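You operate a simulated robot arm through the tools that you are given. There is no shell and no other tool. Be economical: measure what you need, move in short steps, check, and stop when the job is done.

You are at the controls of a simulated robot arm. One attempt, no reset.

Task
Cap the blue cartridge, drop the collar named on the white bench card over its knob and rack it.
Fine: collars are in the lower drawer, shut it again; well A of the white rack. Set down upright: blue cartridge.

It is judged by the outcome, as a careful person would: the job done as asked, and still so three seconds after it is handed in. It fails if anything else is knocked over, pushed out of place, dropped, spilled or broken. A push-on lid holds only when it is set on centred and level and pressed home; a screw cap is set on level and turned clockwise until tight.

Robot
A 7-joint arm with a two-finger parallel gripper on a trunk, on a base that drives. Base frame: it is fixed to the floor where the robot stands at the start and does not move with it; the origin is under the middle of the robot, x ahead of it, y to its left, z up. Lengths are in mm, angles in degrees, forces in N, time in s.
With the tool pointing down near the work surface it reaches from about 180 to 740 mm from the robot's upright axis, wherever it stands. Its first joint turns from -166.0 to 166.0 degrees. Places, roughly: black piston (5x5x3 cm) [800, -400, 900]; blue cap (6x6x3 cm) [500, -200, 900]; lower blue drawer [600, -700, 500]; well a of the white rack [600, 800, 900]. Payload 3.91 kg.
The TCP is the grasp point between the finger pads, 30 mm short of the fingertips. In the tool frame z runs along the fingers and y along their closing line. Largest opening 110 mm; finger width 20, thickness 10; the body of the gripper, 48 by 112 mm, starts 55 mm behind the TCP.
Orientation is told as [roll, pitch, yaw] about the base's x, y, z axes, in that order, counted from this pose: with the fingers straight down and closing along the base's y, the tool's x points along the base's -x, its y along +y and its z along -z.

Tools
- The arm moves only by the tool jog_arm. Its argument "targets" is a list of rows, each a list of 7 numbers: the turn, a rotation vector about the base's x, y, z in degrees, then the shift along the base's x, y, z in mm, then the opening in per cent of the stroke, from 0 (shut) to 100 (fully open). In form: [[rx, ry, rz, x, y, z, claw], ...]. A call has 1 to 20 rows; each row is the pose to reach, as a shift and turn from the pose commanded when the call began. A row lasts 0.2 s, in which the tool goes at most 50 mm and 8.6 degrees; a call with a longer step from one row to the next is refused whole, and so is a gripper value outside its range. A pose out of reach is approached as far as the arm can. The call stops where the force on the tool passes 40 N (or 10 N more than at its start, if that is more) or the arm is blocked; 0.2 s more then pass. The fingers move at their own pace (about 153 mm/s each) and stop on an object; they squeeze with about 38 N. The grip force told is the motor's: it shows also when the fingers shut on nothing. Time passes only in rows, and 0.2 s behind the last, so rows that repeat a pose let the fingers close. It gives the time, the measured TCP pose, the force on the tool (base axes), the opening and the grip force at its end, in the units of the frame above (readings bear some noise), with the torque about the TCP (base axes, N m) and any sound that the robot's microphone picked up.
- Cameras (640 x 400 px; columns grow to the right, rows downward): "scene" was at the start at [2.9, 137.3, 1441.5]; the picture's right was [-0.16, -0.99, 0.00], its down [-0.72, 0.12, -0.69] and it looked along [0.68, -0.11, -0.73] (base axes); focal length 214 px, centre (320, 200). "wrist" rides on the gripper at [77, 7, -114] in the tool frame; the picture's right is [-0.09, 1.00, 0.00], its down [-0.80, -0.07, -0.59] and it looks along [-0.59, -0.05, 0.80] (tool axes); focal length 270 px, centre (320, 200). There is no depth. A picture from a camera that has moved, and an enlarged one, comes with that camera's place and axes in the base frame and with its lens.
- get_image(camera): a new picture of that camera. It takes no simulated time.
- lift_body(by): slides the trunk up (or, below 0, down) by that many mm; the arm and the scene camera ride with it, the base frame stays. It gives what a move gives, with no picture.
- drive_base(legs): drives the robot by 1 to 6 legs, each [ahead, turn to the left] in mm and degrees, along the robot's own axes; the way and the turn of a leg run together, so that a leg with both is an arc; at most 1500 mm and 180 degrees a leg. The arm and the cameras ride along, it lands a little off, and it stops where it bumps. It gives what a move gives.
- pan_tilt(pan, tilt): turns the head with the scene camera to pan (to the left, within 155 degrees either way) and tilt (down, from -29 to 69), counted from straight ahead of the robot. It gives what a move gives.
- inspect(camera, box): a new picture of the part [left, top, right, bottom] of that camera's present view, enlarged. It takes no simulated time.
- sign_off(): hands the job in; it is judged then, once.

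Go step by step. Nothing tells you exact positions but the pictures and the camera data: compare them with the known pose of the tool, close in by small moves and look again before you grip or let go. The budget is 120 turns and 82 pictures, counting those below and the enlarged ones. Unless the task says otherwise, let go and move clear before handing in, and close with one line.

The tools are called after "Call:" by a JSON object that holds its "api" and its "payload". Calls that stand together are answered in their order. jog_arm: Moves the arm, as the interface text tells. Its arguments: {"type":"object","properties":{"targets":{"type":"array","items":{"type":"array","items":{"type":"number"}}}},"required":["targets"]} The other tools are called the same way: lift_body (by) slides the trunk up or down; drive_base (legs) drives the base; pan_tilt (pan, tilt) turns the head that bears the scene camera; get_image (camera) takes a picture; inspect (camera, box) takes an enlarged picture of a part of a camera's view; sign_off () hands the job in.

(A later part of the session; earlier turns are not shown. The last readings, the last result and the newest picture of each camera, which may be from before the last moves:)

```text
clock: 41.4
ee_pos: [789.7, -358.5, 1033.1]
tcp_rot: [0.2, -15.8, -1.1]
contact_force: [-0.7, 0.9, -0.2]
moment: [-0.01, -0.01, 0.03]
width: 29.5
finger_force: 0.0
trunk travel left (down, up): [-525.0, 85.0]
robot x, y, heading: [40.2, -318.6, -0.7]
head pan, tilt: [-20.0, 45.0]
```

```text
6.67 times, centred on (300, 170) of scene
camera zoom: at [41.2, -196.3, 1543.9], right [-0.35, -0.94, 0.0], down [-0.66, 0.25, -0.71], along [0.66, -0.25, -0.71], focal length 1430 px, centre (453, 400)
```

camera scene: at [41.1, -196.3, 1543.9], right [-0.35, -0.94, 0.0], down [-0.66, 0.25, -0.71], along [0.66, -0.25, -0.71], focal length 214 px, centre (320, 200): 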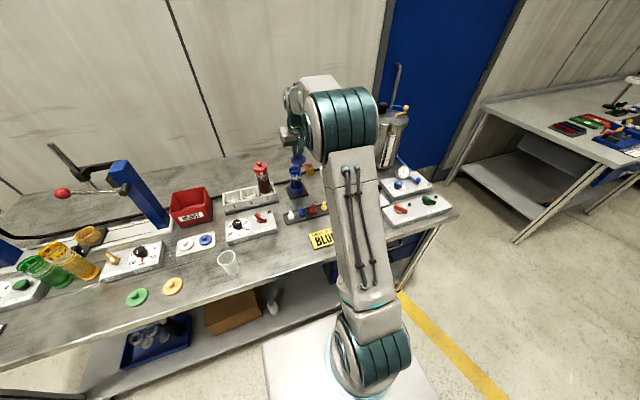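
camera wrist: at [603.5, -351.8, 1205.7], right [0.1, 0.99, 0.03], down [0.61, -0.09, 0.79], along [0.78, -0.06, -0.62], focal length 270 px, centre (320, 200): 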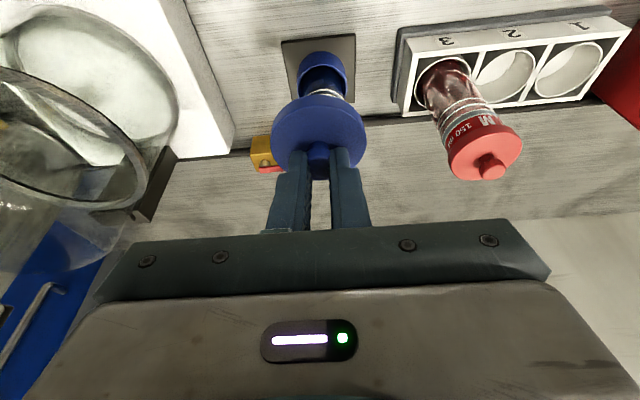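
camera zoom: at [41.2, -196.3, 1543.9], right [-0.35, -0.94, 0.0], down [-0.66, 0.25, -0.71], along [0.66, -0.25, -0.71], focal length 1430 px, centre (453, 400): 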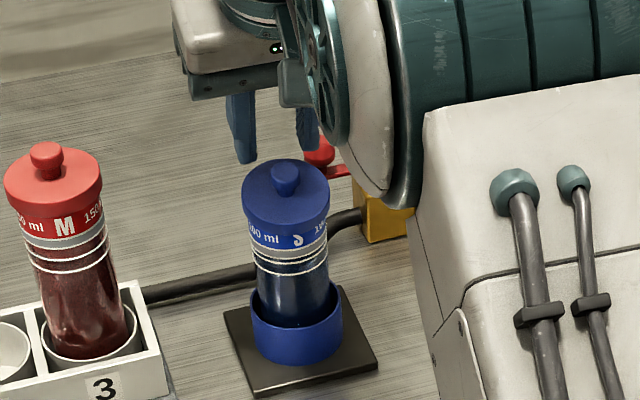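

The fingertips are too far over the far edge. I shift back 7 mm, 1 mm in y, and press down gently.

Call:
{"api": "jog_arm", "payload": {"targets": [[0, 0, 0, -7, -1, 0, 27], [0, 0, 0, -7, -1, -3, 27], [0, 0, 0, -7, -1, -6, 27], [0, 0, 0, -7, -1, -9, 27], [0, 0, 0, -7, -1, -11, 27], [0, 0, 0, -7, -1, -13, 27]]}}

Call:
{"api": "inspect", "payload": {"camera": "wrist", "box": [240, 40, 400, 200]}}

```text
clock: 42.8
ee_pos: [783.6, -360.5, 1022.8]
tcp_rot: [0.4, -15.9, -1.0]
contact_force: [0.0, -0.1, 6.1]
moment: [0.02, -0.01, -0.01]
width: 29.8
finger_force: 0.1
trunk travel left (down, up): [-525.0, 85.0]
robot x, y, heading: [39.9, -319.0, -0.6]
head pan, tilt: [-20.0, 45.0]
```

```text
2.50 times, centred on (320, 120) of wrist
camera zoom: at [678.1, -352.4, 1112.2], right [0.1, 0.99, 0.03], down [0.61, -0.09, 0.79], along [0.79, -0.06, -0.61], focal length 676 px, centre (320, 400)
```

zoom: 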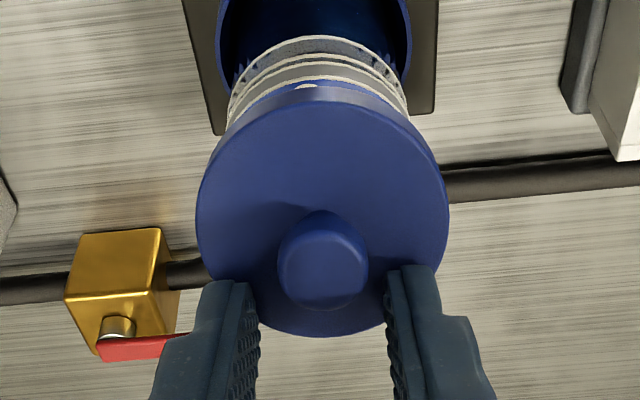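

The cap is levelling under the fingers. Continue pressing.

Call:
{"api": "jog_arm", "payload": {"targets": [[0, 0, 0, 0, 0, -2, 27], [0, 0, 0, 0, 0, -4, 27], [0, 0, 0, 0, 0, -6, 27], [0, 0, 0, 0, 0, -8, 27], [0, 0, 0, 0, 0, -10, 27]]}}

Call:
{"api": "inspect", "payload": {"camera": "wrist", "box": [240, 40, 400, 200]}}

Call:
{"api": "inspect", "payload": {"camera": "scene", "box": [270, 140, 330, 200]}}

```text
clock: 43.9
ee_pos: [785.8, -360.2, 1021.4]
tcp_rot: [0.2, -16.7, -1.2]
contact_force: [-3.0, 0.3, 16.0]
moment: [-0.07, 0.07, 0.02]
width: 29.6
finger_force: 0.1
trunk travel left (down, up): [-525.0, 85.0]
robot x, y, heading: [42.4, -319.6, -0.6]
head pan, tilt: [-20.0, 45.0]
stopped in row 5: the force on the tool passed its limit at 41 N (the readings are from after the stop); the commanded pose is now the measured one
```

```text
2.50 times, centred on (320, 120) of wrist
camera zoom: at [678.6, -352.4, 1109.9], right [0.1, 0.99, 0.03], down [0.59, -0.09, 0.8], along [0.8, -0.06, -0.6], focal length 676 px, centre (320, 400)
```

zoom: 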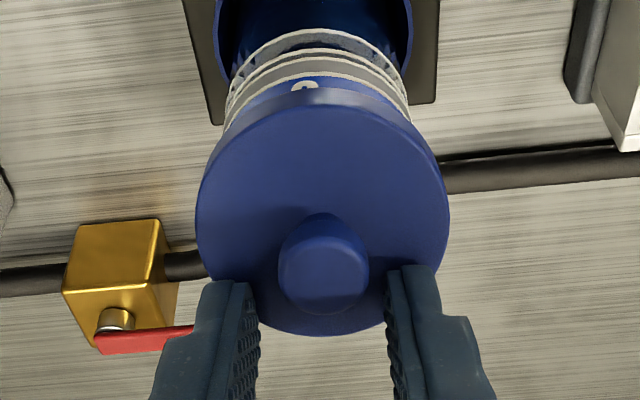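

```text
6.67 times, centred on (300, 170) of scene
camera zoom: at [39.6, -196.2, 1543.6], right [-0.35, -0.94, 0.0], down [-0.66, 0.25, -0.71], along [0.66, -0.25, -0.71], focal length 1430 px, centre (453, 400)
```

zoom: 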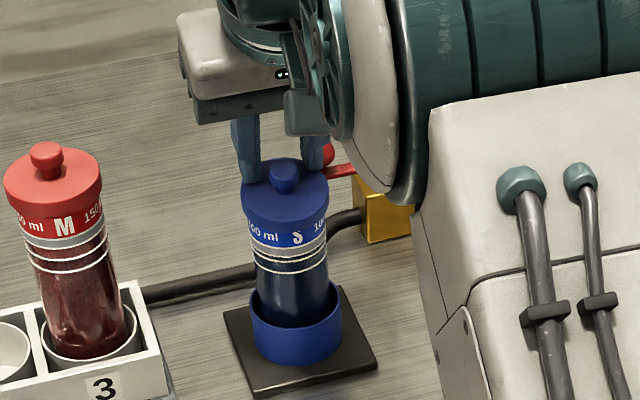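

The far side still catches; with the tool tilted 15° the cap can pivot flush to the fingertips. I'll regrip the knob (now parallel to the fingers), lift it off, drive a bit closer, and re-seat with the tool vertical so the fingertips hold it level.

Call:
{"api": "jog_arm", "payload": {"targets": [[0, 0, 0, 0, 0, 3, 27], [0, 0, 0, -4, 0, 3, 27], [0, 0, 0, -8, 0, 1, 27], [0, 0, 0, -8, 0, -1, 27]]}}

Call:
{"api": "inspect", "payload": {"camera": "wrist", "box": [240, 40, 400, 200]}}

```text
clock: 44.9
ee_pos: [776.7, -360.5, 1021.9]
tcp_rot: [0.3, -17.1, -1.2]
contact_force: [4.7, -0.5, 31.6]
moment: [-0.02, -0.14, -0.01]
width: 29.7
finger_force: 0.1
trunk travel left (down, up): [-525.0, 85.0]
robot x, y, heading: [38.8, -318.1, -0.4]
head pan, tilt: [-20.0, 45.0]
```

```text
2.50 times, centred on (320, 120) of wrist
camera zoom: at [670.0, -352.6, 1109.9], right [0.1, 0.99, 0.03], down [0.59, -0.09, 0.8], along [0.8, -0.06, -0.6], focal length 676 px, centre (320, 400)
```

zoom: 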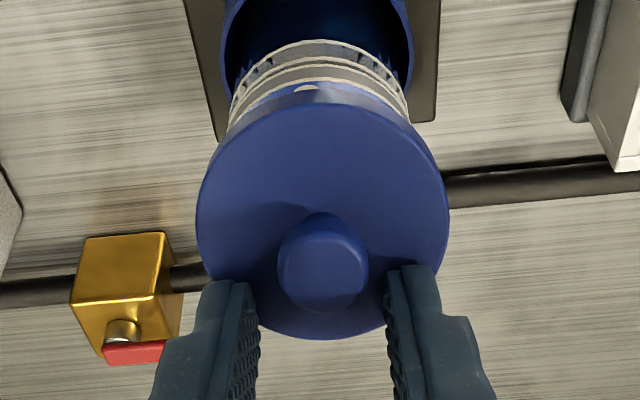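

I was still pressing, so the cartridge slid along in its loose holder. I lift clear and look before regripping.

Call:
{"api": "jog_arm", "payload": {"targets": [[0, 0, 0, 0, 0, 5, 27], [0, 0, 0, 0, 0, 10, 27], [0, 0, 0, 0, 0, 10, 27]]}}

Call:
{"api": "inspect", "payload": {"camera": "wrist", "box": [240, 40, 400, 200]}}

Call:
{"api": "inspect", "payload": {"camera": "scene", "box": [270, 140, 330, 200]}}

```text
clock: 45.7
ee_pos: [775.6, -360.0, 1024.7]
tcp_rot: [0.3, -16.1, -1.1]
contact_force: [0.3, -0.1, 0.4]
moment: [-0.05, 0.01, 0.03]
width: 29.7
finger_force: 0.1
trunk travel left (down, up): [-525.0, 85.0]
robot x, y, heading: [37.4, -318.8, -0.7]
head pan, tilt: [-20.0, 45.0]
```

```text
2.50 times, centred on (320, 120) of wrist
camera zoom: at [670.6, -352.3, 1113.6], right [0.1, 0.99, 0.03], down [0.6, -0.09, 0.79], along [0.79, -0.06, -0.61], focal length 676 px, centre (320, 400)
```

zoom: 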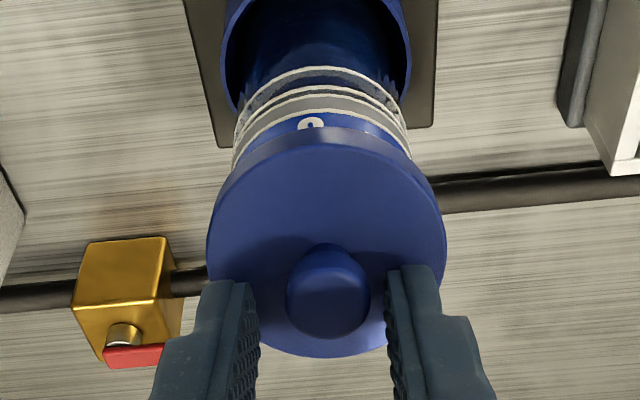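

```text
6.67 times, centred on (300, 170) of scene
camera zoom: at [41.3, -196.3, 1543.5], right [-0.35, -0.94, 0.0], down [-0.66, 0.25, -0.71], along [0.66, -0.25, -0.71], focal length 1430 px, centre (453, 400)
```

zoom: 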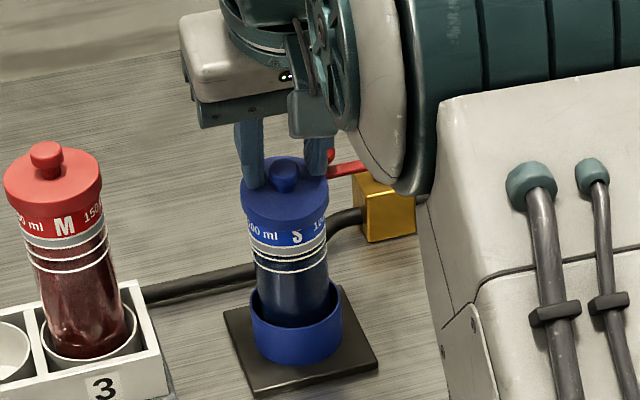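

The cap is now only ~8° off level. I lift clear, drive 30 mm closer, and make the tool vertical so flat fingertips can press it level.

Call:
{"api": "jog_arm", "payload": {"targets": [[0, 0, 0, 0, 0, 40, 27], [0, 0, 0, -20, 0, 80, 27], [0, 8, 0, -40, 0, 80, 27], [0, 16, 0, -60, 0, 80, 27], [0, 16, 0, -60, 0, 80, 27]]}}

Call:
{"api": "drive_base", "payload": {"legs": [[30, 0]]}}

Call:
{"api": "inspect", "payload": {"camera": "wrist", "box": [220, 40, 420, 200]}}

Call:
{"api": "get_image", "payload": {"camera": "scene"}}

```text
clock: 46.9
ee_pos: [717.2, -358.7, 1107.7]
tcp_rot: [0.0, -0.4, -1.1]
contact_force: [-0.4, 0.1, -0.1]
moment: [0.03, 0.03, -0.04]
width: 29.6
finger_force: 0.0
trunk travel left (down, up): [-525.0, 85.0]
robot x, y, heading: [37.4, -321.8, -0.8]
head pan, tilt: [-20.0, 45.0]
```

```text
clock: 47.7
ee_pos: [748.6, -359.3, 1107.2]
tcp_rot: [0.0, -0.4, -1.1]
contact_force: [1.3, 0.2, -0.6]
moment: [-0.01, 0.02, 0.0]
width: 29.6
finger_force: 0.0
trunk travel left (down, up): [-525.0, 85.0]
robot x, y, heading: [67.1, -321.8, -0.5]
head pan, tilt: [-20.0, 45.0]
```

```text
2.50 times, centred on (320, 120) of wrist
camera zoom: at [671.3, -351.4, 1221.7], right [0.11, 0.99, 0.0], down [0.8, -0.09, 0.6], along [0.6, -0.06, -0.8], focal length 676 px, centre (320, 400)
```

zoom: 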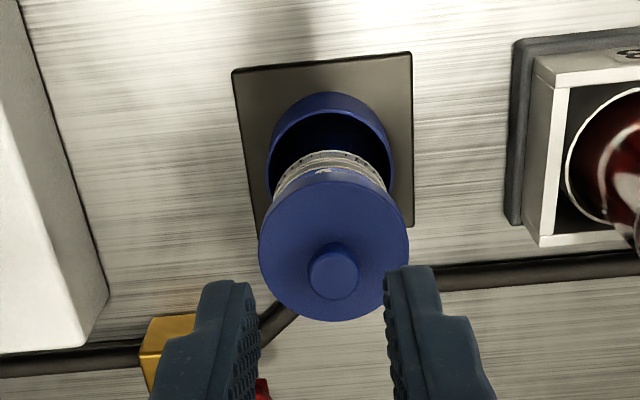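

```text
34 pictures are left
camera scene: at [72.4, -196.6, 1543.8], right [-0.35, -0.94, 0.0], down [-0.66, 0.25, -0.71], along [0.66, -0.25, -0.71], focal length 214 px, centre (320, 200)
```

scene: 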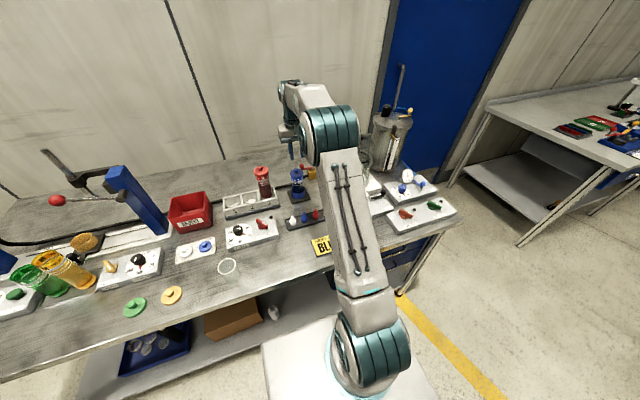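

The cap is nearly level (centre ≈ (773, -356)). I press with near-vertical flat fingertips straddling the knob, biased to the far half.

Call:
{"api": "jog_arm", "payload": {"targets": [[0, 4, 0, 15, 3, -25, 27], [0, 4, 0, 30, 3, -50, 27], [0, 4, 0, 30, 3, -66, 27], [0, 4, 0, 30, 3, -72, 27], [0, 4, 0, 30, 3, -75, 27], [0, 4, 0, 30, 3, -78, 27], [0, 4, 0, 30, 3, -81, 27], [0, 4, 0, 30, 3, -84, 27], [0, 4, 0, 30, 3, -87, 27], [0, 4, 0, 30, 3, -90, 27], [0, 4, 0, 30, 3, -93, 27], [0, 4, 0, 30, 3, -96, 27]]}}

Call:
{"api": "inspect", "payload": {"camera": "wrist", "box": [220, 40, 420, 200]}}

```text
clock: 50.3
ee_pos: [777.0, -357.4, 1015.2]
tcp_rot: [-0.2, 3.1, -1.1]
contact_force: [3.4, -1.3, 24.2]
moment: [-0.03, -0.28, 0.02]
width: 29.7
finger_force: 0.0
trunk travel left (down, up): [-525.0, 85.0]
robot x, y, heading: [70.3, -318.1, -0.4]
head pan, tilt: [-20.0, 45.0]
heard: snap
```

```text
2.50 times, centred on (320, 120) of wrist
camera zoom: at [707.4, -349.0, 1134.9], right [0.11, 0.99, -0.01], down [0.83, -0.09, 0.55], along [0.55, -0.06, -0.83], focal length 676 px, centre (320, 400)
```

zoom: 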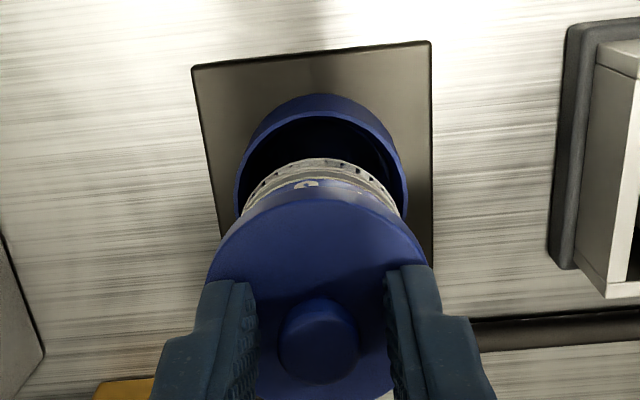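

Snap heard — the cap is home. Now I lift away, make the tool vertical again, and retract before driving to the drawer.

Call:
{"api": "jog_arm", "payload": {"targets": [[0, 0, 0, 0, 0, 10, 27], [0, 0, 0, 0, 0, 50, 27], [0, 0, 0, 0, 0, 95, 27], [0, -4, 0, -30, 0, 130, 27], [0, -4, 0, -75, 0, 150, 27], [0, -4, 0, -120, 0, 150, 27], [0, -4, 0, -165, 0, 150, 27], [0, -4, 0, -210, 0, 150, 27], [0, -4, 0, -255, 0, 150, 27], [0, -4, 0, -300, 10, 150, 27]]}}

Call:
{"api": "drive_base", "payload": {"legs": [[-300, 0], [0, -90], [330, 0], [0, 90]]}}

Call:
{"api": "pan_tilt", "payload": {"pan": 0, "tilt": 45}}

Call:
{"api": "get_image", "payload": {"camera": "scene"}}

```text
clock: 52.5
ee_pos: [476.6, -345.5, 1162.7]
tcp_rot: [-0.1, -0.4, -1.2]
contact_force: [0.4, -0.2, -0.3]
moment: [0.0, 0.0, 0.02]
width: 29.8
finger_force: 0.0
trunk travel left (down, up): [-525.0, 85.0]
robot x, y, heading: [72.2, -318.5, -0.7]
head pan, tilt: [-20.0, 45.0]
```

```text
clock: 64.0
ee_pos: [170.0, -683.5, 1161.5]
tcp_rot: [0.0, -0.4, -0.9]
contact_force: [0.8, -0.1, 0.6]
moment: [-0.01, 0.02, -0.01]
width: 29.8
finger_force: 0.1
trunk travel left (down, up): [-525.0, 85.0]
robot x, y, heading: [-239.8, -652.8, -0.3]
head pan, tilt: [-20.0, 45.0]
```

```text
clock: 64.9
ee_pos: [170.0, -682.0, 1162.2]
tcp_rot: [0.1, -0.4, -0.9]
contact_force: [-0.3, 0.2, 0.8]
moment: [0.0, -0.02, -0.03]
width: 29.7
finger_force: 0.1
trunk travel left (down, up): [-525.0, 85.0]
robot x, y, heading: [-238.7, -654.6, -0.3]
head pan, tilt: [0.0, 45.0]
```

```text
32 pictures are left
camera scene: at [-232.0, -505.6, 1543.9], right [-0.01, -1.0, 0.0], down [-0.71, 0.01, -0.71], along [0.71, -0.01, -0.71], focal length 214 px, centre (320, 200)
```

scene: 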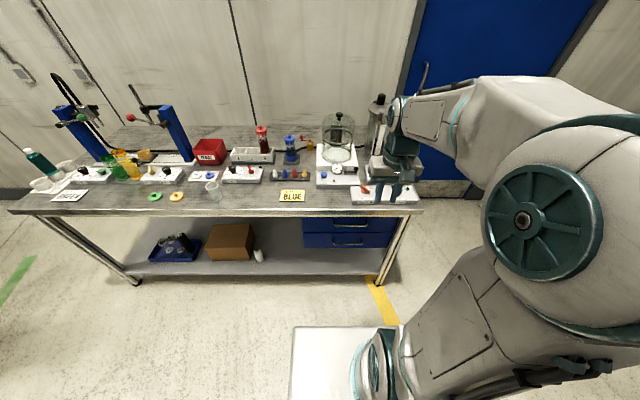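

Both drawers are in view, in front of me. I zoom on them.

Call:
{"api": "inspect", "payload": {"camera": "scene", "box": [290, 200, 410, 275]}}

```text
5.33 times, centred on (350, 238) of scene
camera zoom: at [-232.0, -505.6, 1543.9], right [-0.01, -1.0, 0.0], down [-0.71, 0.01, -0.71], along [0.71, -0.01, -0.71], focal length 1144 px, centre (160, 0)
```

zoom: 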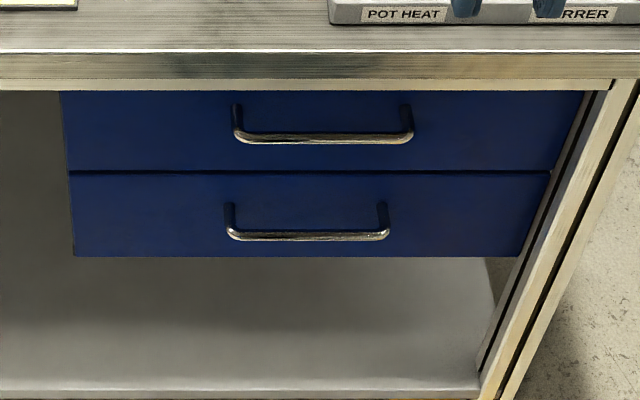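

Lower handle bar is near (420, -667, 545). I reorient the tool to point forward with fingers closing vertically, at a safe height.

Call:
{"api": "jog_arm", "payload": {"targets": [[4.619, -4.619, -4.619, 10, 1, 0, 40], [9.238, -9.238, -9.238, 20, 2, 0, 40], [13.857, -13.857, -13.857, 30, 3, 0, 40], [18.476, -18.476, -18.476, 40, 4, 0, 40], [23.095, -23.095, -23.095, 50, 5, 0, 40], [27.714, -27.714, -27.714, 60, 6, 0, 40], [32.333, -32.333, -32.333, 70, 7, 0, 40], [36.952, -36.952, -36.952, 80, 8, 0, 40], [41.571, -41.571, -41.571, 90, 9, 0, 40], [46.19, -46.19, -46.19, 100, 10, 0, 40], [50.809, -50.809, -50.809, 110, 11, 0, 40], [55.428, -55.428, -55.428, 120, 12, 0, 40], [60.047, -60.047, -60.047, 130, 13, 0, 40], [64.666, -64.666, -64.666, 140, 14, 0, 40], [69.285, -69.285, -69.285, 150, 15, 0, 40], [69.285, -69.285, -69.285, 150, 15, 0, 40]]}}

```text
clock: 68.3
ee_pos: [307.0, -672.3, 1153.0]
tcp_rot: [82.5, -4.0, -83.9]
contact_force: [0.0, -0.3, 0.5]
moment: [0.02, -0.01, -0.01]
width: 43.8
finger_force: 0.0
out of reach, approached as far as the arm can: row 14, 15, 16
trunk travel left (down, up): [-525.0, 85.0]
robot x, y, heading: [-240.4, -655.7, -0.7]
head pan, tilt: [0.0, 45.0]
```

Nearly horizontal (about 8° short), which is good enough for now. I lower the trunk toward the handle's height.

Call:
{"api": "lift_body", "payload": {"by": -500}}

Call:
{"api": "jog_arm", "payload": {"targets": [[2, -3, -2, 10, 2, -30, 40], [4.8, -7.2, -5.5, 20, 4, -60, 40], [4.8, -7.2, -5.5, 20, 4, -95, 40], [4.8, -7.2, -5.5, 20, 4, -95, 40]]}}

Call:
{"api": "get_image", "payload": {"camera": "wrist"}}

```text
refused: -500 is not a number from -400 to 400
```

```text
clock: 69.3
ee_pos: [317.7, -694.0, 1095.3]
tcp_rot: [82.5, -0.4, -89.8]
contact_force: [0.4, -1.3, 0.7]
moment: [0.04, -0.04, 0.08]
width: 44.0
finger_force: 0.0
out of reach, approached as far as the arm can: row 2, 3, 4
trunk travel left (down, up): [-525.0, 85.0]
robot x, y, heading: [-237.5, -653.6, -0.5]
head pan, tilt: [0.0, 45.0]
```

```text
30 pictures are left
camera wrist: at [204.3, -617.8, 1118.3], right [0.13, -0.08, 0.99], down [-0.6, -0.8, 0.01], along [0.79, -0.59, -0.15], focal length 270 px, centre (320, 200)
```

wrist: 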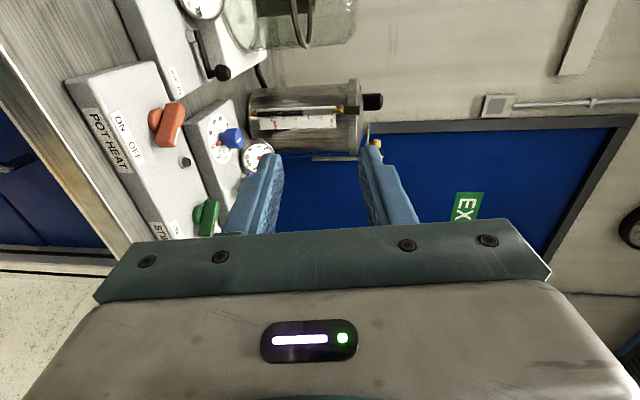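

Tool now points forward. Lowering the trunk in two moves (x≈318 stays clear of the bench edge at ≈411 and the handle at ≈420).

Call:
{"api": "lift_body", "payload": {"by": -400}}

Call:
{"api": "lift_body", "payload": {"by": -120}}

Call:
{"api": "get_image", "payload": {"camera": "wrist"}}

```text
clock: 73.1
ee_pos: [317.9, -691.2, 695.4]
tcp_rot: [82.5, -0.6, -89.8]
contact_force: [-0.6, -0.3, -0.2]
moment: [-0.02, -0.01, 0.0]
width: 44.2
finger_force: 0.0
trunk travel left (down, up): [-125.0, 485.0]
robot x, y, heading: [-237.2, -660.0, -0.6]
head pan, tilt: [0.0, 45.0]
```

```text
clock: 74.6
ee_pos: [318.7, -691.1, 575.6]
tcp_rot: [82.4, -0.5, -89.7]
contact_force: [0.2, 1.0, -0.1]
moment: [-0.03, 0.01, -0.02]
width: 44.1
finger_force: 0.1
trunk travel left (down, up): [-5.0, 605.0]
robot x, y, heading: [-236.6, -656.4, -0.5]
head pan, tilt: [0.0, 45.0]
```

```text
29 pictures are left
camera wrist: at [205.1, -615.0, 597.5], right [0.13, -0.08, 0.99], down [-0.59, -0.8, 0.01], along [0.79, -0.59, -0.15], focal length 270 px, centre (320, 200)
```

wrist: 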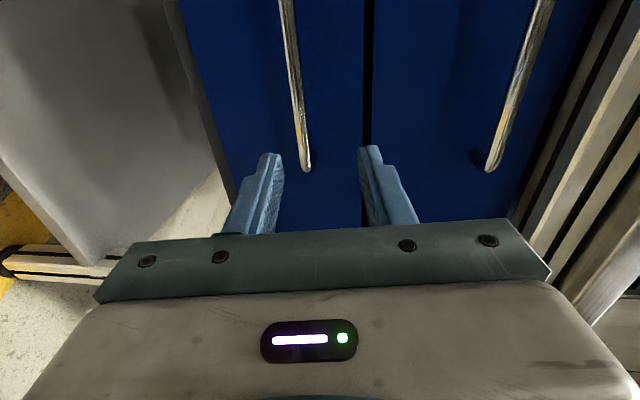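

The lower bar is at z≈546. I align and move forward so the bar is between the fingers.

Call:
{"api": "jog_arm", "payload": {"targets": [[0, 0, 0, 10, 10, -14, 50], [0, 0, 0, 20, 20, -28, 50], [0, 0, 0, 50, 20, -28, 50], [0, 0, 0, 75, 20, -28, 50], [0, 0, 0, 75, 20, -28, 50]]}}

Call:
{"api": "get_image", "payload": {"camera": "wrist"}}

```text
clock: 75.8
ee_pos: [343.5, -673.2, 562.7]
tcp_rot: [80.9, -0.4, -90.4]
contact_force: [-0.1, -0.5, 0.1]
moment: [0.01, 0.02, 0.02]
width: 55.0
finger_force: 0.0
out of reach, approached as far as the arm can: row 1, 2, 3, 4, 5
trunk travel left (down, up): [-5.0, 605.0]
robot x, y, heading: [-240.1, -655.6, -0.4]
head pan, tilt: [0.0, 45.0]
```

```text
28 pictures are left
camera wrist: at [231.7, -595.3, 588.2], right [0.16, -0.08, 0.98], down [-0.6, -0.8, 0.03], along [0.78, -0.6, -0.18], focal length 270 px, centre (320, 200)
```

wrist: 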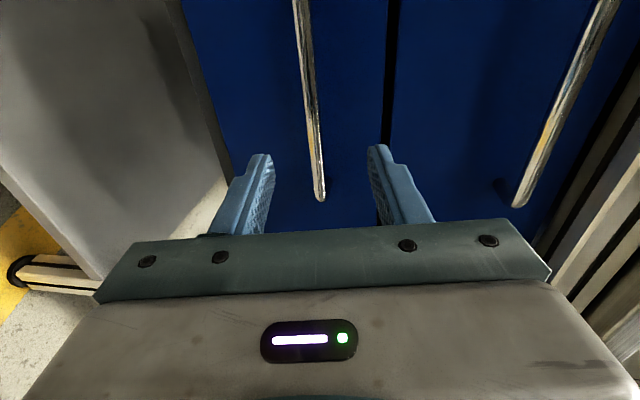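

The arm can't go lower with a flat tool, so I pitch it a further 20° downward (wrist higher) and bring the TCP down to bar height.

Call:
{"api": "jog_arm", "payload": {"targets": [[0, 7, 0, 0, 0, -5, 60], [0, 14, 0, 0, 0, -10, 60], [0, 20, 0, 0, 0, -15, 60], [0, 20, 0, 20, 0, -15, 60], [0, 20, 0, 45, 0, -15, 60], [0, 20, 0, 45, 0, -15, 60]]}}

```text
clock: 77.2
ee_pos: [389.6, -671.1, 548.8]
tcp_rot: [62.5, -0.3, -89.6]
contact_force: [-0.1, 0.3, 0.2]
moment: [0.0, 0.0, -0.02]
width: 66.1
finger_force: 0.0
trunk travel left (down, up): [-5.0, 605.0]
robot x, y, heading: [-236.3, -655.4, -0.5]
head pan, tilt: [0.0, 45.0]
```

Good, reachable. Forward 20 mm more, then check.

Call:
{"api": "jog_arm", "payload": {"targets": [[0, 0, 0, 10, 0, 2, 60], [0, 0, 0, 20, 0, 3, 60], [0, 0, 0, 20, 0, 3, 60]]}}

Call:
{"api": "get_image", "payload": {"camera": "wrist"}}

```text
clock: 78.0
ee_pos: [409.8, -669.5, 552.8]
tcp_rot: [62.5, -0.3, -89.6]
contact_force: [-0.7, 0.4, 0.4]
moment: [0.04, -0.02, -0.01]
width: 66.0
finger_force: 0.0
trunk travel left (down, up): [-5.0, 605.0]
robot x, y, heading: [-241.7, -653.7, -0.4]
head pan, tilt: [0.0, 45.0]
```

```text
27 pictures are left
camera wrist: at [311.7, -594.5, 611.3], right [0.46, -0.08, 0.88], down [-0.55, -0.8, 0.22], along [0.69, -0.59, -0.41], focal length 270 px, centre (320, 200)
```

wrist: 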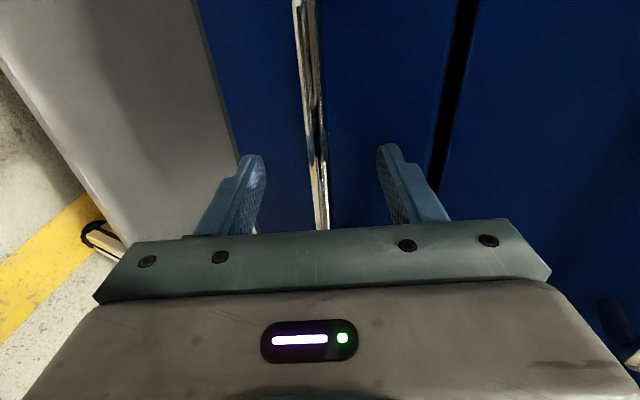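

The bar lies between the fingers. Close on it.

Call:
{"api": "jog_arm", "payload": {"targets": [[0, 0, 0, 0, 0, 0, 0], [0, 0, 0, 0, 0, 0, 0], [0, 0, 0, 0, 0, 0, 0], [0, 0, 0, 0, 0, 0, 0]]}}

```text
clock: 79.0
ee_pos: [411.4, -671.6, 552.7]
tcp_rot: [62.7, -0.3, -89.6]
contact_force: [2.5, 0.8, 4.8]
moment: [0.63, -0.1, -0.24]
width: 11.8
finger_force: 45.5
trunk travel left (down, up): [-5.0, 605.0]
robot x, y, heading: [-236.5, -658.6, -0.6]
head pan, tilt: [0.0, 45.0]
```

Bar gripped. I pull the drawer open by driving straight back.

Call:
{"api": "drive_base", "payload": {"legs": [[-120, 0], [-110, 0]]}}

Call:
{"api": "get_image", "payload": {"camera": "scene"}}

```text
clock: 81.0
ee_pos: [182.4, -668.7, 552.8]
tcp_rot: [62.5, -0.2, -89.5]
contact_force: [-2.9, 6.8, 8.9]
moment: [0.65, -0.11, -0.12]
width: 11.7
finger_force: 44.9
trunk travel left (down, up): [-5.0, 605.0]
robot x, y, heading: [-466.9, -651.8, -0.4]
head pan, tilt: [0.0, 45.0]
```

```text
26 pictures are left
camera scene: at [-461.2, -503.2, 1023.8], right [-0.01, -1.0, 0.0], down [-0.71, 0.01, -0.71], along [0.71, -0.01, -0.71], focal length 214 px, centre (320, 200)
```

scene: 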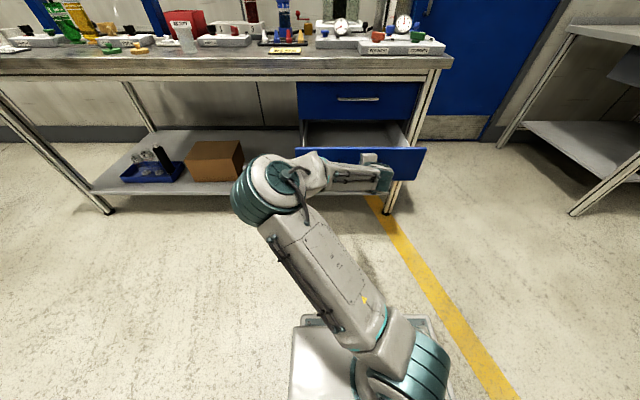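

The lower drawer is open about 230 mm. I release the bar, back out along the finger direction, and raise the trunk.

Call:
{"api": "jog_arm", "payload": {"targets": [[0, 0, 0, 0, 0, 0, 50], [0, 0, 0, 0, 0, 0, 55], [0, 0, 0, -20, 0, 8, 55], [0, 0, 0, -45, 0, 20, 55], [0, 0, 0, -75, 0, 36, 55], [0, 0, 0, -75, 0, 36, 55]]}}

Call:
{"api": "lift_body", "payload": {"by": 350}}

```text
clock: 82.4
ee_pos: [108.1, -669.5, 585.7]
tcp_rot: [62.4, -0.3, -89.6]
contact_force: [-0.1, 0.0, 0.5]
moment: [0.02, -0.01, 0.0]
width: 60.4
finger_force: 0.0
trunk travel left (down, up): [-5.0, 605.0]
robot x, y, heading: [-467.6, -652.6, -0.3]
head pan, tilt: [0.0, 45.0]
```

```text
clock: 85.8
ee_pos: [108.5, -669.1, 934.8]
tcp_rot: [62.5, -0.2, -89.4]
contact_force: [-0.4, 0.2, 0.8]
moment: [0.0, -0.02, -0.01]
width: 60.7
finger_force: 0.1
trunk travel left (down, up): [-355.0, 255.0]
robot x, y, heading: [-467.3, -651.6, -0.6]
head pan, tilt: [0.0, 45.0]
```

Now rotate the tool back to vertical and drive 150 mm forward so I can look into the drawer.

Call:
{"api": "jog_arm", "payload": {"targets": [[-3.74, 3.74, 6.16, 3, 0, 3, 60], [-7.48, 7.48, 12.32, 6, 0, 6, 60], [-11.22, 11.22, 18.48, 9, 0, 9, 60], [-14.96, 14.96, 24.64, 12, 0, 12, 60], [-18.7, 18.7, 30.8, 15, 0, 15, 60], [-22.44, 22.44, 36.96, 18, 0, 18, 60], [-26.18, 26.18, 43.12, 21, 0, 21, 60], [-29.92, 29.92, 49.28, 24, 0, 24, 60], [-33.66, 33.66, 55.44, 27, 0, 27, 60], [-37.4, 37.4, 61.6, 30, 0, 30, 60], [-41.14, 41.14, 67.76, 33, 0, 33, 60], [-44.88, 44.88, 73.92, 36, 0, 36, 60], [-48.6, 48.6, 80.1, 40, 0, 40, 60], [-48.6, 48.6, 80.1, 40, 0, 40, 60]]}}

Call:
{"api": "drive_base", "payload": {"legs": [[140, 0]]}}

Call:
{"api": "get_image", "payload": {"camera": "wrist"}}

```text
clock: 88.8
ee_pos: [149.2, -667.8, 975.5]
tcp_rot: [-0.1, 0.3, 0.5]
contact_force: [-0.1, -0.3, -0.3]
moment: [0.02, 0.02, -0.02]
width: 66.0
finger_force: 0.1
trunk travel left (down, up): [-355.0, 255.0]
robot x, y, heading: [-471.2, -655.0, -0.6]
head pan, tilt: [0.0, 45.0]
```

```text
clock: 90.2
ee_pos: [291.8, -669.6, 975.6]
tcp_rot: [0.1, 0.3, 0.3]
contact_force: [-0.6, 0.8, -0.2]
moment: [-0.01, 0.01, 0.03]
width: 66.1
finger_force: 0.0
trunk travel left (down, up): [-355.0, 255.0]
robot x, y, heading: [-326.8, -652.7, -0.5]
head pan, tilt: [0.0, 45.0]
```

```text
25 pictures are left
camera wrist: at [213.9, -664.2, 1091.4], right [0.08, 1.0, 0.0], down [0.8, -0.07, 0.59], along [0.59, -0.05, -0.81], focal length 270 px, centre (320, 200)
```

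wrist: 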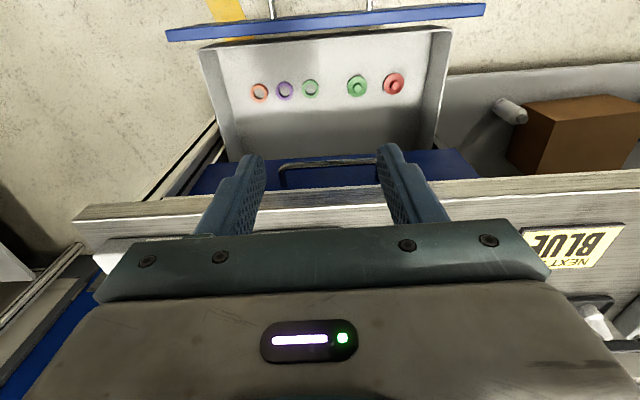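

The drawer holds orange, purple and green rings (collars) plus two knobbed caps (not collars). The green ring is at about (356, -696, ~505). I orient with a 20° lean (to keep the wrist clear of the bench edge) and 40° yaw (to clear neighbours), then lower.

Call:
{"api": "jog_arm", "payload": {"targets": [[1.165, -3.2, 6.6, 5, -5, 0, 55], [2.33, -6.4, 13.2, 10, -10, 0, 55], [3.495, -9.6, 19.8, 18, -16, 0, 55], [4.66, -12.8, 26.4, 25, -22, 0, 55], [5.825, -16, 33, 32, -28, 0, 55], [6.99, -19.2, 39.6, 40, -34, 0, 55], [6.99, -19.2, 39.6, 40, -34, 0, 55]]}}

Call:
{"api": "lift_body", "payload": {"by": -300}}

Call:
{"api": "get_image", "payload": {"camera": "wrist"}}

```text
clock: 91.8
ee_pos: [329.3, -702.7, 976.3]
tcp_rot: [-0.1, -19.7, 40.6]
contact_force: [-0.2, -0.1, -0.9]
moment: [0.01, 0.01, -0.01]
width: 60.4
finger_force: 0.0
trunk travel left (down, up): [-355.0, 255.0]
robot x, y, heading: [-325.9, -657.5, -0.2]
head pan, tilt: [0.0, 45.0]
```

```text
clock: 94.8
ee_pos: [330.3, -702.9, 676.2]
tcp_rot: [-0.1, -19.8, 40.4]
contact_force: [0.7, 0.7, 0.8]
moment: [-0.01, -0.02, 0.01]
width: 60.4
finger_force: 0.0
trunk travel left (down, up): [-55.0, 555.0]
robot x, y, heading: [-326.0, -655.7, -0.3]
head pan, tilt: [0.0, 45.0]
```

```text
24 pictures are left
camera wrist: at [240.6, -770.7, 758.7], right [-0.58, 0.81, 0.03], down [0.47, 0.31, 0.83], along [0.67, 0.5, -0.56], focal length 270 px, centre (320, 200)
```

wrist: 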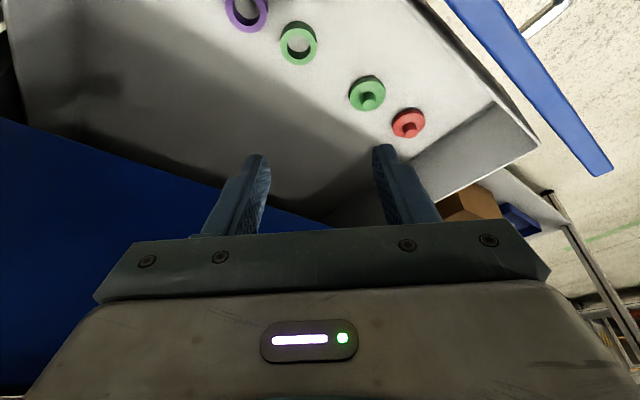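

Green ring triangulates to (366, -699, 464). I descend above it and check.

Call:
{"api": "jog_arm", "payload": {"targets": [[0, 0, 0, 8, -1, -40, 55], [0, 0, 0, 16, -2, -80, 55], [0, 0, 0, 24, -3, -120, 55], [0, 0, 0, 27, -3, -150, 55], [0, 0, 0, 27, -3, -150, 55]]}}

Call:
{"api": "get_image", "payload": {"camera": "wrist"}}

```text
clock: 96.0
ee_pos: [357.4, -705.3, 526.0]
tcp_rot: [-0.1, -19.8, 40.5]
contact_force: [0.3, 0.2, 0.2]
moment: [0.03, -0.02, 0.0]
width: 60.7
finger_force: 0.1
trunk travel left (down, up): [-55.0, 555.0]
robot x, y, heading: [-324.5, -654.5, -0.7]
head pan, tilt: [0.0, 45.0]
```

```text
23 pictures are left
camera wrist: at [268.7, -772.7, 608.2], right [-0.58, 0.81, 0.03], down [0.47, 0.31, 0.83], along [0.67, 0.5, -0.56], focal length 270 px, centre (320, 200)
```

wrist: 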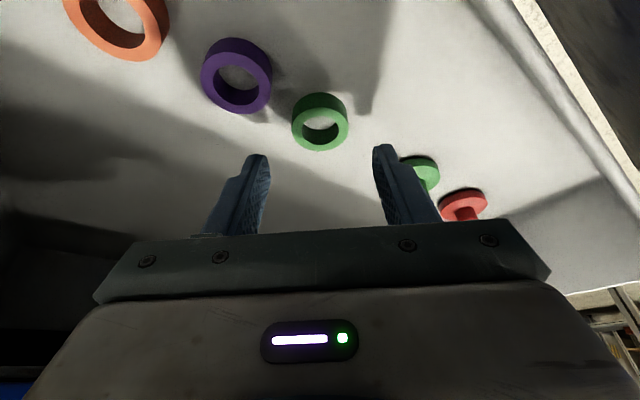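

Centred well. Descend to the drawer floor and close.

Call:
{"api": "jog_arm", "payload": {"targets": [[0, 0, 0, -1, -1, -15, 50], [0, 0, 0, -1, -1, -26, 50], [0, 0, 0, -1, -1, -31, 50], [0, 0, 0, -1, -1, -31, 50], [0, 0, 0, -1, -1, -31, 0], [0, 0, 0, -1, -1, -31, 0], [0, 0, 0, -1, -1, -31, 0], [0, 0, 0, -1, -1, -31, 0]]}}

Call:
{"api": "get_image", "payload": {"camera": "wrist"}}

```text
clock: 97.8
ee_pos: [357.3, -707.1, 494.7]
tcp_rot: [-0.1, -19.7, 40.4]
contact_force: [0.1, -0.5, 0.0]
moment: [0.01, 0.02, -0.03]
width: 31.0
finger_force: 38.0
trunk travel left (down, up): [-55.0, 555.0]
robot x, y, heading: [-328.2, -659.1, -0.7]
head pan, tilt: [0.0, 45.0]
```

```text
22 pictures are left
camera wrist: at [267.3, -774.4, 578.0], right [-0.58, 0.81, 0.03], down [0.47, 0.31, 0.83], along [0.67, 0.5, -0.56], focal length 270 px, centre (320, 200)
```

wrist: 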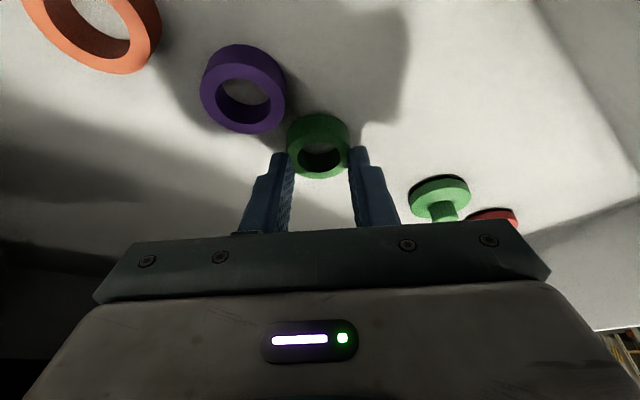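

Gripped at 31 mm. Lift out of the drawer and check the hold.

Call:
{"api": "jog_arm", "payload": {"targets": [[0, 0, 0, 0, 0, 15, 0], [0, 0, 0, 0, 0, 40, 0], [0, 0, 0, 0, 0, 80, 0], [0, 0, 0, 0, 0, 125, 0], [0, 0, 0, -10, 0, 170, 0], [0, 0, 0, -25, 0, 215, 0], [0, 0, 0, -40, 0, 240, 0]]}}

Call:
{"api": "inspect", "payload": {"camera": "wrist", "box": [240, 80, 400, 240]}}

```text
clock: 99.4
ee_pos: [315.8, -709.0, 736.1]
tcp_rot: [0.0, -19.7, 40.4]
contact_force: [1.1, -0.1, -0.2]
moment: [0.03, 0.01, -0.01]
width: 31.9
finger_force: 37.8
trunk travel left (down, up): [-55.0, 555.0]
robot x, y, heading: [-324.6, -656.8, -0.7]
head pan, tilt: [0.0, 45.0]
```

```text
2.50 times, centred on (320, 160) of wrist
camera zoom: at [226.3, -777.1, 818.1], right [-0.58, 0.81, 0.03], down [0.47, 0.31, 0.83], along [0.67, 0.5, -0.56], focal length 676 px, centre (320, 300)
```

zoom: 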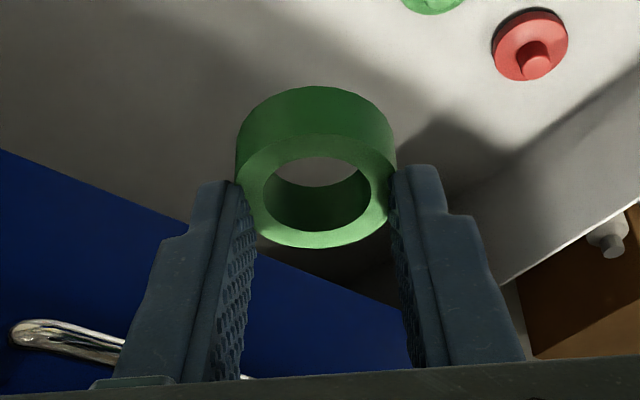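

The collar is held. Since the open drawer would obstruct driving, I'll park the collar on a free bench spot near (455, -540), shut the drawer, then fetch the collar again. First raise, un-yaw and drive 100 mm forward.

Call:
{"api": "lift_body", "payload": {"by": 300}}

Call:
{"api": "jog_arm", "payload": {"targets": [[0, 0, -8, 0, 20, 0, 0], [0, 0, -16, 0, 40, 0, 0], [0, 0, -24, 0, 65, 0, 0], [0, 0, -32, 0, 90, 0, 0], [0, 0, -40.3, 0, 115, 0, 0], [0, 0, -40.3, 0, 150, 0, 0], [0, 0, -40.3, 0, 169, 0, 0]]}}

Call:
{"api": "drive_base", "payload": {"legs": [[100, 0]]}}

Call:
{"api": "get_image", "payload": {"camera": "wrist"}}

```text
clock: 102.4
ee_pos: [315.1, -709.4, 1034.8]
tcp_rot: [-0.1, -19.7, 40.5]
contact_force: [-0.7, -0.3, 0.1]
moment: [-0.04, 0.01, 0.02]
width: 31.8
finger_force: 37.9
trunk travel left (down, up): [-355.0, 255.0]
robot x, y, heading: [-325.9, -656.2, -0.6]
head pan, tilt: [0.0, 45.0]
```

```text
clock: 104.0
ee_pos: [314.9, -540.8, 1035.4]
tcp_rot: [-0.1, -19.8, 0.1]
contact_force: [0.0, 0.4, 0.6]
moment: [0.01, 0.01, -0.01]
width: 31.6
finger_force: 38.0
trunk travel left (down, up): [-355.0, 255.0]
robot x, y, heading: [-326.5, -654.2, -0.8]
head pan, tilt: [0.0, 45.0]
```

```text
clock: 105.1
ee_pos: [416.1, -541.0, 1034.3]
tcp_rot: [-0.1, -19.7, 0.2]
contact_force: [-0.3, 0.3, 0.3]
moment: [-0.01, -0.02, -0.02]
width: 31.4
finger_force: 37.8
trunk travel left (down, up): [-355.0, 255.0]
robot x, y, heading: [-229.5, -656.1, -0.5]
head pan, tilt: [0.0, 45.0]
```

```text
20 pictures are left
camera wrist: at [304.3, -535.1, 1118.2], right [0.08, 1.0, 0.03], down [0.55, -0.07, 0.83], along [0.83, -0.05, -0.56], focal length 270 px, centre (320, 200)
```

wrist: 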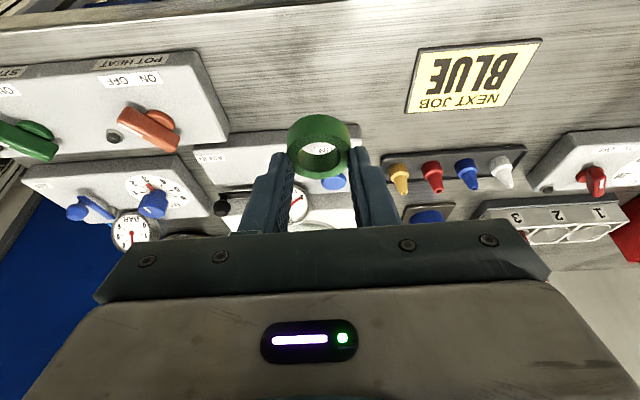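

A free patch lies at about (465, -541). I lower the collar there.

Call:
{"api": "jog_arm", "payload": {"targets": [[0, 0, 0, 20, 0, -40, 0], [0, 0, 0, 44, 0, -80, 0], [0, 0, 0, 44, 0, -115, 0], [0, 0, 0, 44, 0, -135, 0], [0, 0, 0, 44, 0, -143, 0], [0, 0, 0, 44, 0, -147, 0], [0, 0, 0, 44, 0, -149, 0]]}}

Call:
{"api": "inspect", "payload": {"camera": "wrist", "box": [240, 80, 400, 240]}}

```text
clock: 106.7
ee_pos: [457.7, -539.9, 888.4]
tcp_rot: [-0.1, -19.9, 0.2]
contact_force: [-1.5, -0.4, 5.6]
moment: [0.03, 0.08, 0.0]
width: 32.1
finger_force: 38.0
trunk travel left (down, up): [-355.0, 255.0]
robot x, y, heading: [-228.8, -653.2, -0.4]
head pan, tilt: [0.0, 45.0]
```

```text
2.50 times, centred on (320, 160) of wrist
camera zoom: at [347.4, -534.9, 970.9], right [0.08, 1.0, 0.03], down [0.55, -0.07, 0.83], along [0.83, -0.05, -0.55], focal length 676 px, centre (320, 300)
```

zoom: 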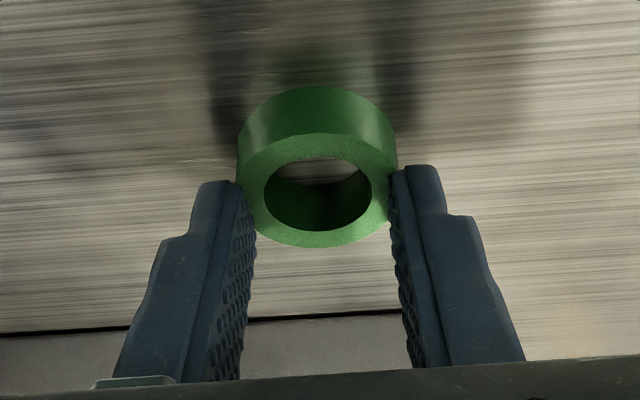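

The collar touches the bench. Release and rise.

Call:
{"api": "jog_arm", "payload": {"targets": [[0, 0, 0, 0, 0, 0, 45], [0, 0, 0, 0, 0, 0, 50], [0, 0, 0, 0, 0, 25, 50], [0, 0, 0, 0, 0, 70, 50], [0, 0, 0, -20, 0, 110, 50], [0, 0, 0, -60, 0, 130, 0], [0, 0, 0, -105, 0, 130, 0]]}}

Call:
{"api": "drive_base", "payload": {"legs": [[-250, 0]]}}

Call:
{"api": "get_image", "payload": {"camera": "scene"}}

```text
clock: 108.3
ee_pos: [353.8, -541.4, 1019.1]
tcp_rot: [-0.1, -19.8, 0.2]
contact_force: [-0.2, 0.7, 0.5]
moment: [-0.02, 0.02, 0.03]
width: 0.0
finger_force: 37.3
trunk travel left (down, up): [-355.0, 255.0]
robot x, y, heading: [-226.0, -654.5, -0.6]
head pan, tilt: [0.0, 45.0]
```

```text
clock: 110.2
ee_pos: [103.6, -539.8, 1017.2]
tcp_rot: [-0.1, -19.7, 0.1]
contact_force: [0.3, -0.3, -0.6]
moment: [0.01, -0.02, 0.03]
width: 0.2
finger_force: 37.7
trunk travel left (down, up): [-355.0, 255.0]
robot x, y, heading: [-476.9, -650.0, -0.6]
head pan, tilt: [0.0, 45.0]
```

```text
18 pictures are left
camera scene: at [-470.2, -503.5, 1373.9], right [-0.01, -1.0, 0.0], down [-0.71, 0.01, -0.71], along [0.71, -0.01, -0.71], focal length 214 px, centre (320, 200)
```

scene: 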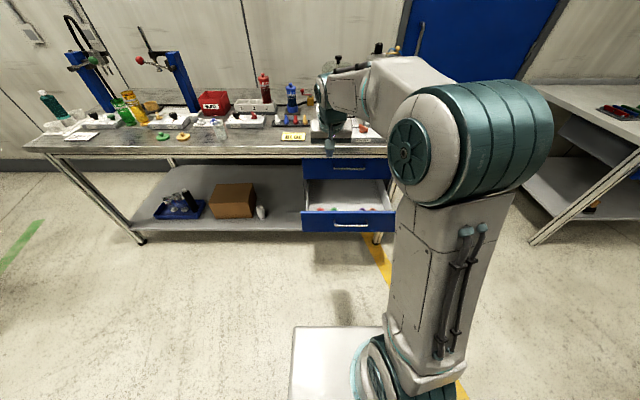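

Drawer front is at x≈225, top edge z≈611. I'll push it with closed fingertips above the handle, with the tool leaning 50° to stay clear of the bench edge and the upper handle.

Call:
{"api": "jog_arm", "payload": {"targets": [[0, -8, 0, 0, -35, -15, 0], [0, -16, 0, 0, -70, -30, 0], [0, -24, 0, 0, -105, -45, 0], [0, -30, 0, 0, -131, -68, 0], [0, -30, 0, 0, -131, -68, 0]]}}

Call:
{"api": "lift_body", "payload": {"by": -350}}

Call:
{"api": "get_image", "payload": {"camera": "wrist"}}

```text
clock: 111.3
ee_pos: [103.6, -669.4, 949.6]
tcp_rot: [-0.4, -49.8, 0.3]
contact_force: [-0.4, 0.3, -0.6]
moment: [0.0, 0.02, -0.01]
width: 0.1
finger_force: 37.6
trunk travel left (down, up): [-355.0, 255.0]
robot x, y, heading: [-477.4, -658.6, -0.7]
head pan, tilt: [0.0, 45.0]
```

```text
clock: 114.8
ee_pos: [104.0, -669.5, 600.2]
tcp_rot: [-0.2, -49.6, 0.2]
contact_force: [-0.2, 0.6, 0.2]
moment: [-0.01, 0.02, -0.02]
width: 0.0
finger_force: 38.0
trunk travel left (down, up): [-5.0, 605.0]
robot x, y, heading: [-478.0, -655.3, -0.4]
head pan, tilt: [0.0, 45.0]
```

```text
17 pictures are left
camera wrist: at [-32.9, -664.1, 615.5], right [0.06, 1.0, 0.06], down [0.06, -0.07, 1.0], along [1.0, -0.05, -0.07], focal length 270 px, centre (320, 200)
```

wrist: 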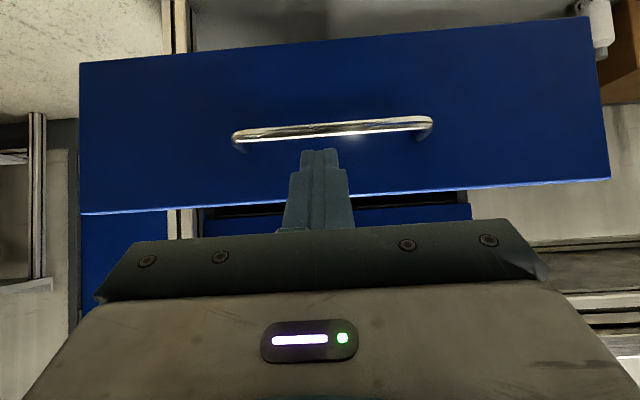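

Panel top is z≈591, bar z≈542. I lower 12 mm and push the drawer shut by driving forward.

Call:
{"api": "jog_arm", "payload": {"targets": [[0, 0, 0, 0, 0, -6, 0], [0, 0, 0, 0, 0, -12, 0], [0, 0, 0, 0, 0, -12, 0]]}}

Call:
{"api": "drive_base", "payload": {"legs": [[150, 0], [165, 0]]}}

Call:
{"api": "get_image", "payload": {"camera": "scene"}}

```text
clock: 115.6
ee_pos: [104.1, -670.2, 588.6]
tcp_rot: [-0.2, -49.7, 0.1]
contact_force: [0.0, 1.1, 0.0]
moment: [0.0, -0.02, 0.05]
width: 0.1
finger_force: 37.7
trunk travel left (down, up): [-5.0, 605.0]
robot x, y, heading: [-475.3, -650.1, -0.4]
head pan, tilt: [0.0, 45.0]
```

```text
clock: 118.0
ee_pos: [417.9, -673.0, 586.8]
tcp_rot: [-0.1, -49.6, 0.3]
contact_force: [-0.8, 0.7, 0.7]
moment: [-0.01, -0.03, -0.01]
width: 0.0
finger_force: 37.2
trunk travel left (down, up): [-5.0, 605.0]
robot x, y, heading: [-158.9, -658.3, -0.3]
head pan, tilt: [0.0, 45.0]
```

```text
16 pictures are left
camera scene: at [-156.2, -506.3, 1023.9], right [-0.01, -1.0, 0.0], down [-0.71, 0.01, -0.71], along [0.71, -0.01, -0.71], focal length 214 px, centre (320, 200)
```

scene: 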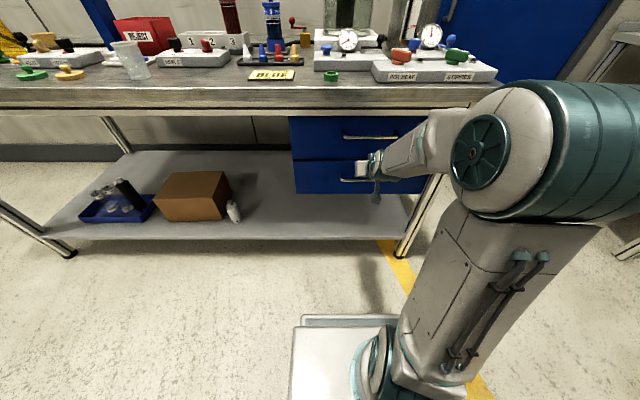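

Almost shut. I push the last bit with the arm until it stops.

Call:
{"api": "jog_arm", "payload": {"targets": [[0, 0, 0, 5, 0, 0, 0], [0, 0, 0, 10, 0, 0, 0], [0, 0, 0, 14, 0, 0, 0], [0, 0, 0, 18, 0, 0, 0], [0, 0, 0, 22, 0, 0, 0], [0, 0, 0, 26, 0, 0, 0], [0, 0, 0, 30, 0, 0, 0]]}}

Call:
{"api": "inspect", "payload": {"camera": "scene", "box": [270, 90, 450, 210]}}

```text
clock: 119.0
ee_pos: [431.1, -673.9, 586.4]
tcp_rot: [-0.3, -49.3, 0.3]
contact_force: [-2.5, 0.6, -0.3]
moment: [-0.03, -0.13, 0.0]
width: 0.1
finger_force: 38.1
trunk travel left (down, up): [-5.0, 605.0]
robot x, y, heading: [-165.1, -661.4, -0.7]
head pan, tilt: [0.0, 45.0]
stopped in row 5: the force on the tool passed its limit at 48 N (the readings are from after the stop); the commanded pose is now the measured one
```

```text
3.33 times, centred on (360, 150) of scene
camera zoom: at [-158.6, -506.3, 1024.0], right [-0.01, -1.0, 0.0], down [-0.71, 0.01, -0.71], along [0.71, -0.01, -0.71], focal length 715 px, centre (187, 367)
```

zoom: 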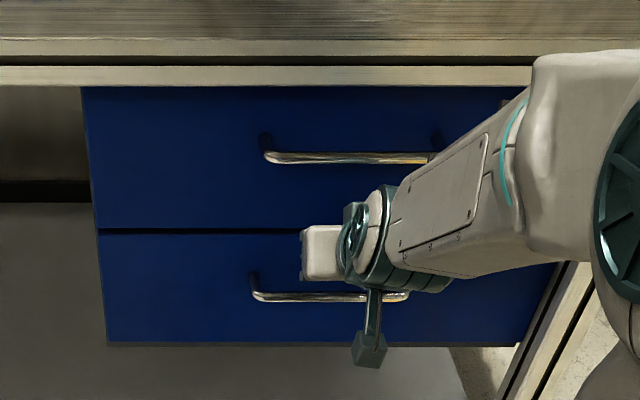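

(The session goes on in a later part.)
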